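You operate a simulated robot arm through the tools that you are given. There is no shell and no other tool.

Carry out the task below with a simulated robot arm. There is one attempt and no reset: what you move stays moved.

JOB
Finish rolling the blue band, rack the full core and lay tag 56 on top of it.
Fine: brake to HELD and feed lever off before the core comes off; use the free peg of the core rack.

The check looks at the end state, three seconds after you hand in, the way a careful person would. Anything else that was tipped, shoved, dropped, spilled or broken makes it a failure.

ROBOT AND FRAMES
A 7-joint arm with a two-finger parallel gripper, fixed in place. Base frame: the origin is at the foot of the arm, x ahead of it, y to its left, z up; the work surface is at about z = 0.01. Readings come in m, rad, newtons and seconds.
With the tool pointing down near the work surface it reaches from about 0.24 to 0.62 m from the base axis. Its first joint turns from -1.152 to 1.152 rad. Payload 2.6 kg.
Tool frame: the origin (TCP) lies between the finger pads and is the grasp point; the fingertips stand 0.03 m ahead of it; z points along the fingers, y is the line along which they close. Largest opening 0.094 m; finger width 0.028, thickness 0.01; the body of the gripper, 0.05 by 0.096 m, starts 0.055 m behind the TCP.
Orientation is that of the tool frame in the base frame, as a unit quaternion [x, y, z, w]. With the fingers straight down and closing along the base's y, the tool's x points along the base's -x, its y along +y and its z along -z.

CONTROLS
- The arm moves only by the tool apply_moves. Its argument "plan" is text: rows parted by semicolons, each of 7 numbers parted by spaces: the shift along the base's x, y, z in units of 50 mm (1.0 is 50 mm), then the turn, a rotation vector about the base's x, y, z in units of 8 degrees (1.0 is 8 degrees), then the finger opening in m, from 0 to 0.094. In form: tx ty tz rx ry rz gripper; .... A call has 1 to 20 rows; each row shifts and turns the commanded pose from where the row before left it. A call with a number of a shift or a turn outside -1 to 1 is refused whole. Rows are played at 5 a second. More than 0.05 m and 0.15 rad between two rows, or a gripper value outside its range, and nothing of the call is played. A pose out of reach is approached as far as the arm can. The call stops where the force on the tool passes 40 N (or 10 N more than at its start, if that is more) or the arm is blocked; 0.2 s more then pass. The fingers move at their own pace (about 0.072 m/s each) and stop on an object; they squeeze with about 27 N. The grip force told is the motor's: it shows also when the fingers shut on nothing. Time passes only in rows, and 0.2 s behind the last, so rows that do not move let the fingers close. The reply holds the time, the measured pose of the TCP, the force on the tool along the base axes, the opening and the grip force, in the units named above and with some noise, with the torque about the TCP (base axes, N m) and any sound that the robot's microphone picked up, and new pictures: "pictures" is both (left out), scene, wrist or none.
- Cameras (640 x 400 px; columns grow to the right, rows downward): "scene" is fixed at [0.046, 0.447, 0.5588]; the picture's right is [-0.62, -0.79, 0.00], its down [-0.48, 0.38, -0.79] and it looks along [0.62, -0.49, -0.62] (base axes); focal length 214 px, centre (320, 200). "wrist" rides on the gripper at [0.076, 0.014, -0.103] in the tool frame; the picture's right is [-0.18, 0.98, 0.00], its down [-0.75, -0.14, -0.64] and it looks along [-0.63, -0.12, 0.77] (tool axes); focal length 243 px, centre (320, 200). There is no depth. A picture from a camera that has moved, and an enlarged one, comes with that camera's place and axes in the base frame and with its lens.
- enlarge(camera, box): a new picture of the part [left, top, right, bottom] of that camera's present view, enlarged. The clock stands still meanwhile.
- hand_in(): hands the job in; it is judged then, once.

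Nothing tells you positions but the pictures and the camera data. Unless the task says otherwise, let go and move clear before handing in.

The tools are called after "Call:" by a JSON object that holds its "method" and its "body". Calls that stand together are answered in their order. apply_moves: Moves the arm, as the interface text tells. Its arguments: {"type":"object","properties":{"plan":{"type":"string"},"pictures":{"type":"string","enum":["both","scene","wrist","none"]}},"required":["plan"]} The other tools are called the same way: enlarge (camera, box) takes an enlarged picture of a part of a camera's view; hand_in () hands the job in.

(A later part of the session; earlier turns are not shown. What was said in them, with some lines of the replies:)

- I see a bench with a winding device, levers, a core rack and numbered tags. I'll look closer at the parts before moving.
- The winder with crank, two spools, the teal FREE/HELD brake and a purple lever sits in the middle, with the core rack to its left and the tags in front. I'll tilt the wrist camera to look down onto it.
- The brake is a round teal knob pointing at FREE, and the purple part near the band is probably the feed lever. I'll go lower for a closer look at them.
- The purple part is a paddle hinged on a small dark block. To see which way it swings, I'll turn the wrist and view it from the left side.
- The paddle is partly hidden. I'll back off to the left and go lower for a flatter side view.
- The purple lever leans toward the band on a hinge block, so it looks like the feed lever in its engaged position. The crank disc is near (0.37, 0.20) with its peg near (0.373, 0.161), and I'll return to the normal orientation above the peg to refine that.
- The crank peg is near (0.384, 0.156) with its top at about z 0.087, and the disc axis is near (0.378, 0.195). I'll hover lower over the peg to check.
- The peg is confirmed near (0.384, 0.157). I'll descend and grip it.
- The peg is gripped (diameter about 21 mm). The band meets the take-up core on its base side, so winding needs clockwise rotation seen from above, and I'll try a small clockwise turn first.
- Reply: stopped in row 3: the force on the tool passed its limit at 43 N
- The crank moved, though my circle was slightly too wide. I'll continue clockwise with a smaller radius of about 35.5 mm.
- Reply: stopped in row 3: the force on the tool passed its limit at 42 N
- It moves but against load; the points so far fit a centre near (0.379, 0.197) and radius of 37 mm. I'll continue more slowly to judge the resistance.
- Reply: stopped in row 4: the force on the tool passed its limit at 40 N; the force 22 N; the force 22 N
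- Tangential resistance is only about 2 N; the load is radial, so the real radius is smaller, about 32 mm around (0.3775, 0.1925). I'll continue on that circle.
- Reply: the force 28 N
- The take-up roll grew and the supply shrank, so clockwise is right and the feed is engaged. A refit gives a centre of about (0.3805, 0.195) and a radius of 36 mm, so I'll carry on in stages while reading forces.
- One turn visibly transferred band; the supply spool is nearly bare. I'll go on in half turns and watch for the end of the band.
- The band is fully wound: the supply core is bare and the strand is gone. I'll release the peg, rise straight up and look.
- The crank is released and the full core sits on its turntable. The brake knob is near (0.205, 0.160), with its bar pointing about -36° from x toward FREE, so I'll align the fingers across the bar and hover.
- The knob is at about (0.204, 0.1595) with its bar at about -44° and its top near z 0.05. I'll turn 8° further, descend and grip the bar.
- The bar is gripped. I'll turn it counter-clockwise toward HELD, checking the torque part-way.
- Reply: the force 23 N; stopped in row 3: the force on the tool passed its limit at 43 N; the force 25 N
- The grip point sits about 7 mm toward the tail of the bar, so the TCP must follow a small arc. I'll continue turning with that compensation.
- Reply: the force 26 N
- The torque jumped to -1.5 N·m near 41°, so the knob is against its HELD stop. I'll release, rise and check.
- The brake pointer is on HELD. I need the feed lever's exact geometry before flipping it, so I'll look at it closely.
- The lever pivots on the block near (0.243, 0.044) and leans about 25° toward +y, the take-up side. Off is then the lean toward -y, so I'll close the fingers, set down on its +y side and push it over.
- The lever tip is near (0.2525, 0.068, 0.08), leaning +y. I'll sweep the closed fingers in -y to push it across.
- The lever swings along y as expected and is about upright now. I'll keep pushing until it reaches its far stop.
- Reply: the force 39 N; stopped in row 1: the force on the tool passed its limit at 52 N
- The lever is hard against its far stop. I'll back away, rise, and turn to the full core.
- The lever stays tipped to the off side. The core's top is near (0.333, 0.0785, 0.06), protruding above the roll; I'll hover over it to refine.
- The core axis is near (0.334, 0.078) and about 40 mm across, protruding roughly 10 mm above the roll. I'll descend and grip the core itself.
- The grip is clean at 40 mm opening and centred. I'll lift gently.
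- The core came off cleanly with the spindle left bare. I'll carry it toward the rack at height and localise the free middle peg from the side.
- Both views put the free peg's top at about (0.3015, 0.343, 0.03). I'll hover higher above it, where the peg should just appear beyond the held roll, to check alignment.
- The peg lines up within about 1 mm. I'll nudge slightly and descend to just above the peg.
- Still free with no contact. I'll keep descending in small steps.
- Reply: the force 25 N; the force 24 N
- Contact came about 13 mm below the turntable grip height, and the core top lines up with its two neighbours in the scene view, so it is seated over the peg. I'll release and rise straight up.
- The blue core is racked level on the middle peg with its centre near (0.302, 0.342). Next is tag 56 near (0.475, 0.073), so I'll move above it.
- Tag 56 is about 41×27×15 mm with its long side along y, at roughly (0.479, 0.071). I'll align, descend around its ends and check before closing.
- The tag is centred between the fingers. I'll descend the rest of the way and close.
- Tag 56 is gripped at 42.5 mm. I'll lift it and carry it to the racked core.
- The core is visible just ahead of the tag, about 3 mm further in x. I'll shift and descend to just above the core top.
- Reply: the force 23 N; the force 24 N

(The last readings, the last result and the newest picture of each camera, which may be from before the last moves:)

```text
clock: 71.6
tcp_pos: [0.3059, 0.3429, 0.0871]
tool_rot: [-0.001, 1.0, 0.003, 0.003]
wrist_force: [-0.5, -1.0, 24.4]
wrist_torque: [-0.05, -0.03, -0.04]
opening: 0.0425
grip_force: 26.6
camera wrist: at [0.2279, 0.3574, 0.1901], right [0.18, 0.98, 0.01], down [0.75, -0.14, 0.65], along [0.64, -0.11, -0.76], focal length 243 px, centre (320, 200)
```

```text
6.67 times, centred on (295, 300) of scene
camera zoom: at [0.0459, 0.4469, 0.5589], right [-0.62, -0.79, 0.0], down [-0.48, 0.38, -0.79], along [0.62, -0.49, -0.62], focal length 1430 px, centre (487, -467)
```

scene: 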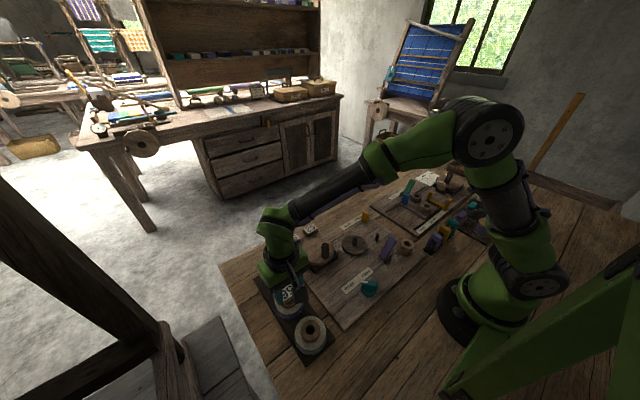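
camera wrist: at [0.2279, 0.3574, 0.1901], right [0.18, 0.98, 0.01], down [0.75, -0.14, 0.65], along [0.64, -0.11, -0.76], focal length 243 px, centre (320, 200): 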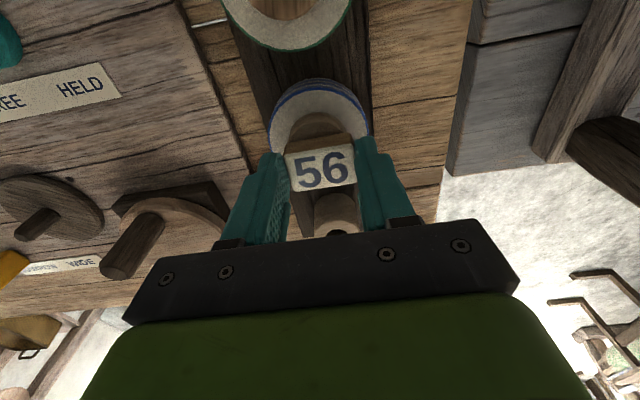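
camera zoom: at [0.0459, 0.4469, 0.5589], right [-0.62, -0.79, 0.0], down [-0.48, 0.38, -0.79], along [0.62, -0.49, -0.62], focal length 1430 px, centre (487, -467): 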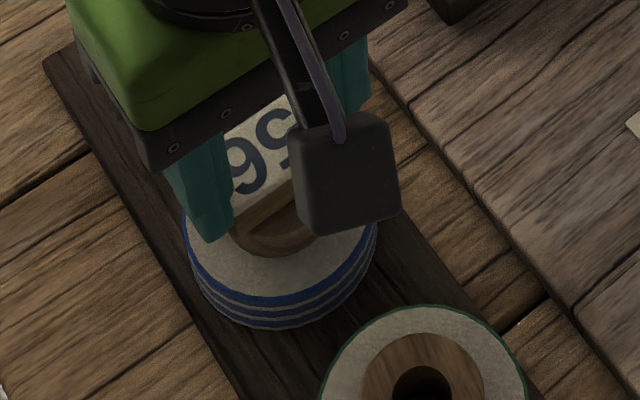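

The tag has touched the core top. The view shows it about 4 mm too far in +x, so I'll lift slightly, recentre and lower again.

Call:
{"method": "apply_moves", "body": {"plan": "0 0 .1 0 0 0 0.03; 0 0 .1 0 0 0 0.03; -.06 0 0 0 0 0 0.03; 0 0 0 0 0 0 0.03", "pictures": "wrist"}}

Call:
{"method": "enlarge", "body": {"camera": "wrist", "box": [220, 40, 420, 240]}}

Call:
{"method": "enlarge", "body": {"camera": "scene", "box": [265, 270, 325, 330]}}

```text
clock: 72.6
tcp_pos: [0.3016, 0.3417, 0.0953]
tool_rot: [-0.001, 1.0, 0.0, 0.001]
wrist_force: [0.2, -0.5, -0.8]
wrist_torque: [0.0, -0.02, 0.04]
opening: 0.0422
grip_force: 26.8
camera wrist: at [0.224, 0.3567, 0.1995], right [0.18, 0.98, 0.0], down [0.75, -0.14, 0.64], along [0.63, -0.11, -0.77], focal length 243 px, centre (320, 200)
```

wrist: 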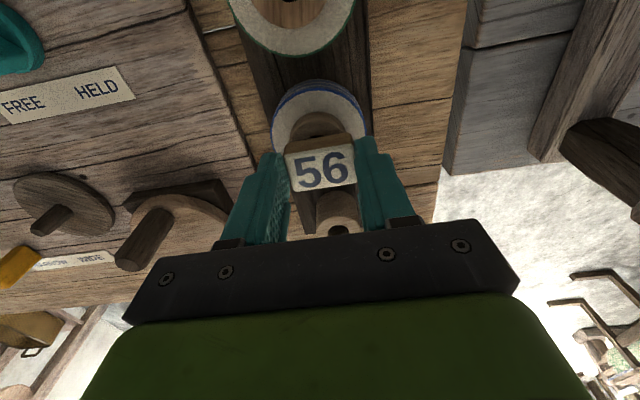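

```text
2.00 times, centred on (320, 140) of wrist
camera zoom: at [0.224, 0.3567, 0.1995], right [0.18, 0.98, 0.0], down [0.75, -0.14, 0.64], along [0.63, -0.11, -0.77], focal length 485 px, centre (320, 320)
```

zoom: 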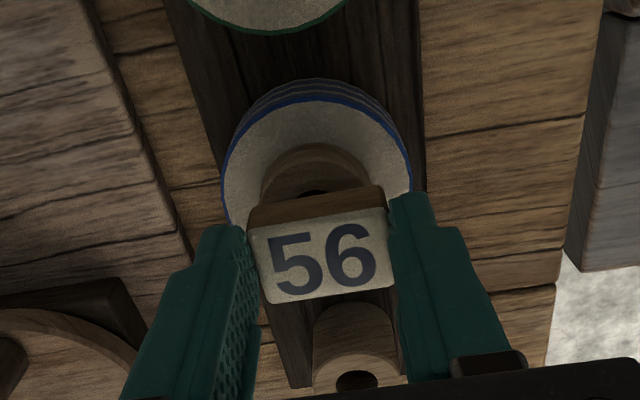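

```text
6.67 times, centred on (295, 300) of scene
camera zoom: at [0.046, 0.447, 0.5588], right [-0.62, -0.79, 0.0], down [-0.48, 0.38, -0.79], along [0.62, -0.49, -0.62], focal length 1430 px, centre (487, -467)
```

zoom: 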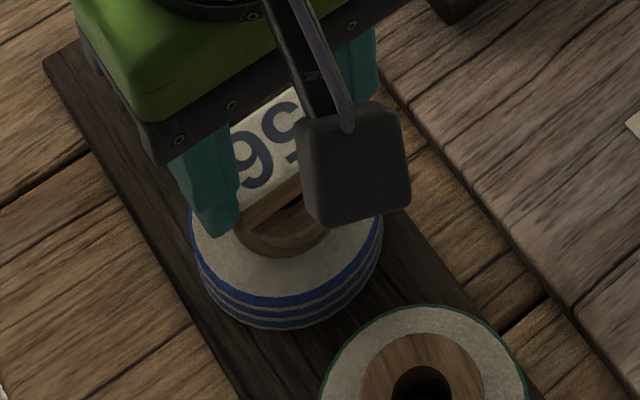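

The tag is now centred within about 1 mm. I'll lower it until light contact.

Call:
{"method": "apply_moves", "body": {"plan": "0 0 -.08 0 0 0 0.03; 0 0 0 0 0 0 0.03", "pictures": "none"}}

Call:
{"method": "apply_moves", "body": {"plan": "0 0 -.04 0 0 0 0.03; 0 0 0 0 0 0 0.03", "pictures": "none"}}

```text
clock: 73.2
tcp_pos: [0.3012, 0.3423, 0.0931]
tool_rot: [-0.002, 1.0, 0.002, 0.0]
wrist_force: [0.1, -0.1, 0.2]
wrist_torque: [-0.01, 0.01, -0.01]
opening: 0.0427
grip_force: 26.9
```

```text
clock: 73.8
tcp_pos: [0.3016, 0.3414, 0.091]
tool_rot: [-0.003, 1.0, 0.002, 0.001]
wrist_force: [0.4, -0.1, -0.1]
wrist_torque: [0.0, -0.02, 0.0]
opening: 0.0425
grip_force: 27.2
```

Call:
{"method": "apply_moves", "body": {"plan": "0 0 -.03 0 0 0 0.03; 0 0 0 0 0 0 0.03", "pictures": "none"}}

Call:
{"method": "apply_moves", "body": {"plan": "0 0 -.03 0 0 0 0.03; 0 0 0 0 0 0 0.03", "pictures": "none"}}

```text
clock: 74.4
tcp_pos: [0.3019, 0.3423, 0.0887]
tool_rot: [-0.001, 1.0, 0.002, 0.0]
wrist_force: [0.1, 0.5, 0.0]
wrist_torque: [-0.01, -0.02, -0.02]
opening: 0.0423
grip_force: 27.0
```

```text
clock: 75.0
tcp_pos: [0.3015, 0.3414, 0.0885]
tool_rot: [-0.002, 1.0, 0.002, 0.0]
wrist_force: [0.6, -0.9, -0.3]
wrist_torque: [0.01, 0.01, 0.01]
opening: 0.0423
grip_force: 27.4
```

Call:
{"method": "apply_moves", "body": {"plan": "0 0 -.03 0 0 0 0.03; 0 0 0 0 0 0 0.03", "pictures": "none"}}

Call:
{"method": "apply_moves", "body": {"plan": "0 0 -.02 0 0 0 0.03; 0 0 0 0 0 0 0.03", "pictures": "wrist"}}

Call:
{"method": "enlarge", "body": {"camera": "wrist", "box": [220, 40, 420, 240]}}

Call:
{"method": "enlarge", "body": {"camera": "scene", "box": [265, 270, 325, 330]}}

```text
clock: 75.6
tcp_pos: [0.3022, 0.343, 0.0877]
tool_rot: [-0.001, 1.0, 0.002, 0.001]
wrist_force: [-4.2, -3.4, 10.2]
wrist_torque: [-0.11, 0.08, -0.01]
opening: 0.0424
grip_force: 26.8
```

```text
clock: 76.2
tcp_pos: [0.3031, 0.3424, 0.0869]
tool_rot: [-0.001, 1.0, 0.003, 0.003]
wrist_force: [-4.3, -5.0, 23.1]
wrist_torque: [-0.15, 0.06, 0.01]
opening: 0.0425
grip_force: 26.8
camera wrist: at [0.2248, 0.3572, 0.1893], right [0.18, 0.98, 0.01], down [0.75, -0.14, 0.64], along [0.64, -0.11, -0.76], focal length 243 px, centre (320, 200)
```

wrist: 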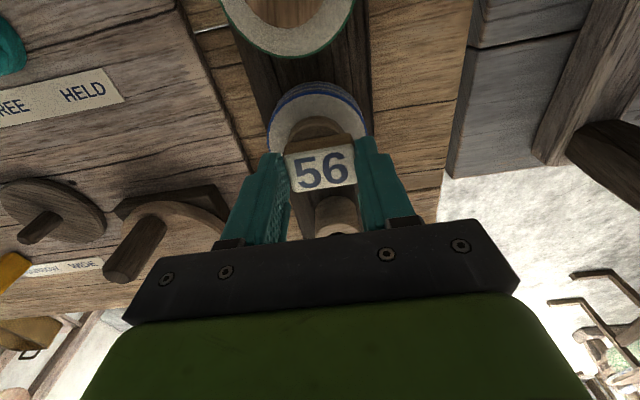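

```text
2.00 times, centred on (320, 140) of wrist
camera zoom: at [0.2248, 0.3572, 0.1893], right [0.18, 0.98, 0.01], down [0.75, -0.14, 0.64], along [0.64, -0.11, -0.76], focal length 485 px, centre (320, 320)
```

zoom: 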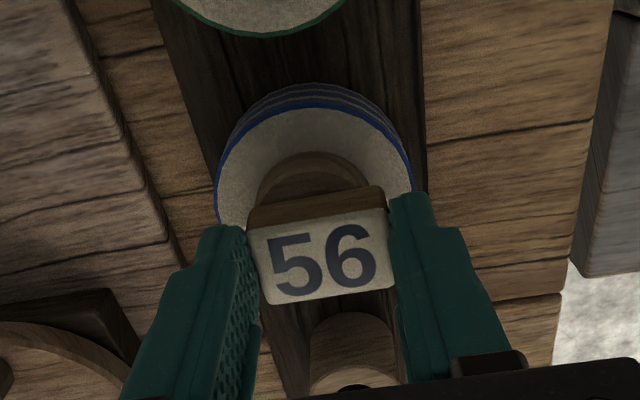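

```text
6.67 times, centred on (295, 300) of scene
camera zoom: at [0.0459, 0.4469, 0.5589], right [-0.62, -0.79, 0.0], down [-0.48, 0.38, -0.79], along [0.62, -0.49, -0.62], focal length 1430 px, centre (487, -467)
```

zoom: 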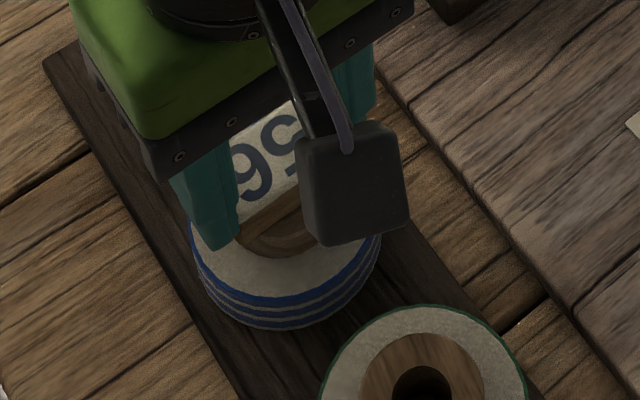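

The tag is resting on the core. I'll ease the pressure, open the fingers and rise straight up.

Call:
{"method": "apply_moves", "body": {"plan": "0 0 .025 0 0 0 0.03; 0 0 0 0 0 0 0.056; 0 0 0 0 0 0 0.06; 0 0 0 0 0 0 0.06; 0 0 .2 0 0 0 0.06; 0 0 .6 0 0 0 0.06; 0 0 .9 0 0 0 0.06; 0 -.5 .5 0 0 0 0.06; 0 -.6 .3 0 0 0 0.06; 0 0 0 0 0 0 0.06"}}

Call:
{"method": "enlarge", "body": {"camera": "scene", "box": [245, 250, 345, 370]}}

Call:
{"method": "enlarge", "body": {"camera": "wrist", "box": [300, 0, 460, 140]}}

Call:
{"method": "enlarge", "body": {"camera": "scene", "box": [320, 150, 520, 310]}}

```text
clock: 78.4
tcp_pos: [0.3035, 0.287, 0.2102]
tool_rot: [-0.002, 1.0, 0.002, 0.0]
wrist_force: [0.4, 0.1, -0.2]
wrist_torque: [0.0, 0.04, 0.01]
opening: 0.06
grip_force: 0.1
camera wrist: at [0.2258, 0.3012, 0.3132], right [0.18, 0.98, 0.0], down [0.75, -0.14, 0.64], along [0.63, -0.11, -0.77], focal length 243 px, centre (320, 200)
```

scene: 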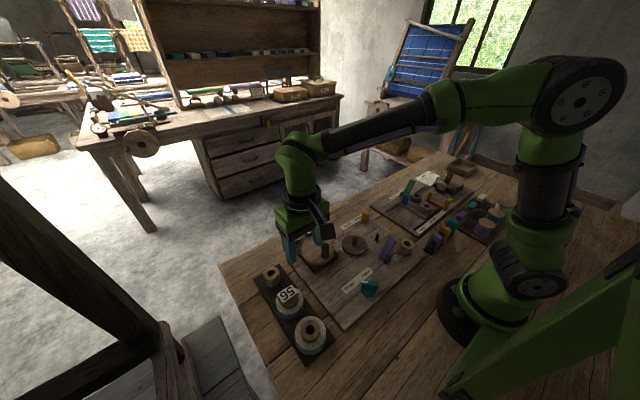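
wrist: 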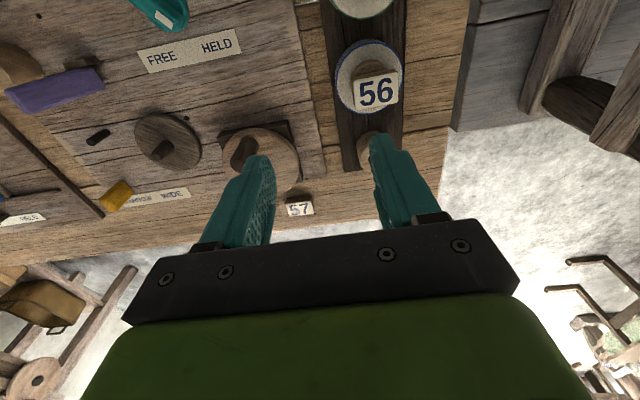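

```text
3.33 times, centred on (295, 310) of scene
camera zoom: at [0.046, 0.4469, 0.5588], right [-0.62, -0.79, 0.0], down [-0.48, 0.38, -0.79], along [0.62, -0.49, -0.62], focal length 715 px, centre (403, -167)
```

zoom: 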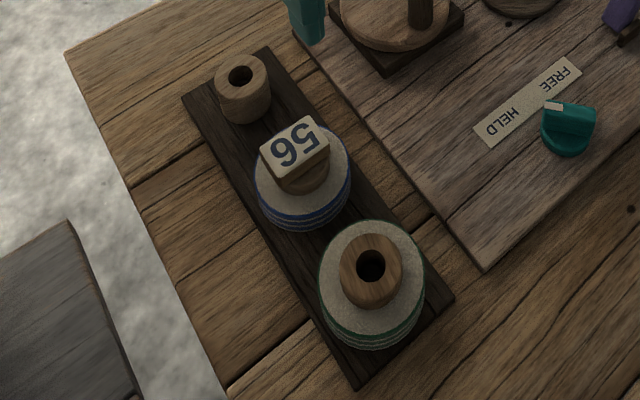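

```text
2.86 times, centred on (380, 70) of wrist
camera zoom: at [0.2258, 0.3012, 0.3132], right [0.18, 0.98, 0.0], down [0.75, -0.14, 0.64], along [0.63, -0.11, -0.77], focal length 693 px, centre (149, 571)
```

zoom: 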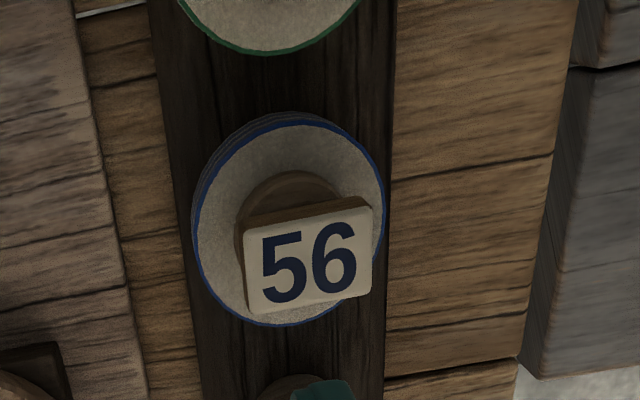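

```text
2.50 times, centred on (420, 230) of scene
camera zoom: at [0.046, 0.4469, 0.5588], right [-0.62, -0.79, 0.0], down [-0.48, 0.38, -0.79], along [0.62, -0.49, -0.62], focal length 536 px, centre (70, 125)
```

zoom: 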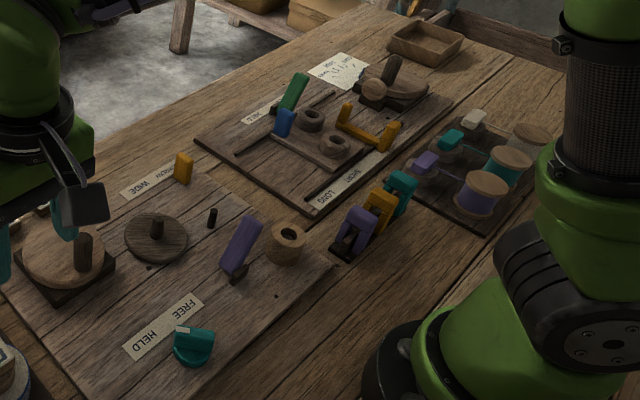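

Tag 56 lies flat on the racked blue core, the brake is on HELD, the feed lever is tipped off, and everything else looks undisturbed. I'll move the arm higher and clear for a last check.

Call:
{"method": "apply_moves", "body": {"plan": "0 -.5 .6 0 0 0 0.06; 0 -.5 .6 0 0 0 0.06; 0 -.5 .6 0 0 0 0.06; 0 0 0 0 0 0 0.06; 0 0 0 0 0 0 0.06", "pictures": "scene"}}

Call:
{"method": "enlarge", "body": {"camera": "scene", "box": [225, 200, 425, 370]}}

```text
clock: 79.6
tcp_pos: [0.3047, 0.2128, 0.3031]
tool_rot: [-0.002, 1.0, 0.002, 0.002]
wrist_force: [0.1, 0.0, 0.1]
wrist_torque: [0.0, 0.0, 0.0]
opening: 0.0602
grip_force: 0.1
```

scene: 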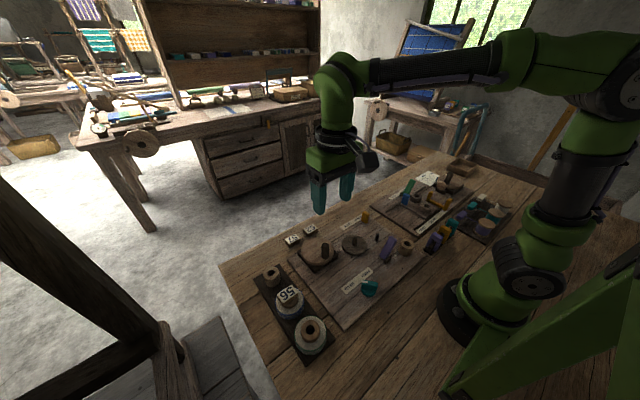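

```text
2.35 times, centred on (325, 285) of scene
camera zoom: at [0.046, 0.4469, 0.5588], right [-0.62, -0.79, 0.0], down [-0.48, 0.38, -0.79], along [0.62, -0.49, -0.62], focal length 505 px, centre (308, 0)
```

zoom: 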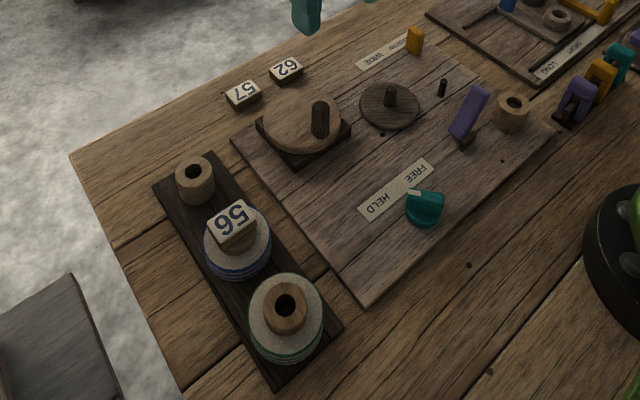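

The final view shows the tag on the racked blue core, the brake on HELD, the feed lever off, and the other tags and parts in place with the arm clear. I'm handing in.

Call:
{"method": "hand_in", "body": {}}

```text
The job is handed in.
```

The job is handed in, and every part of it looked done in the final picture.

- **Band:** I cranked it clockwise until the supply core was bare and no band ran between the two cores.
- **Brake:** I turned it until it hit its stop, and its pointer was on HELD before the core came off.
- **Feed lever:** I pushed it over to its opposite stop before lifting the core. It has no label, so I took its starting position, leaning toward the take-up core, as on and the other side as off.
- **Core:** It sits level on the middle peg of the rack, which was the free one.
- **Tag 56:** It lies flat on top of the core, about centred.

I saw nothing else moved or tipped, and the arm was clear of the bench when I handed in.
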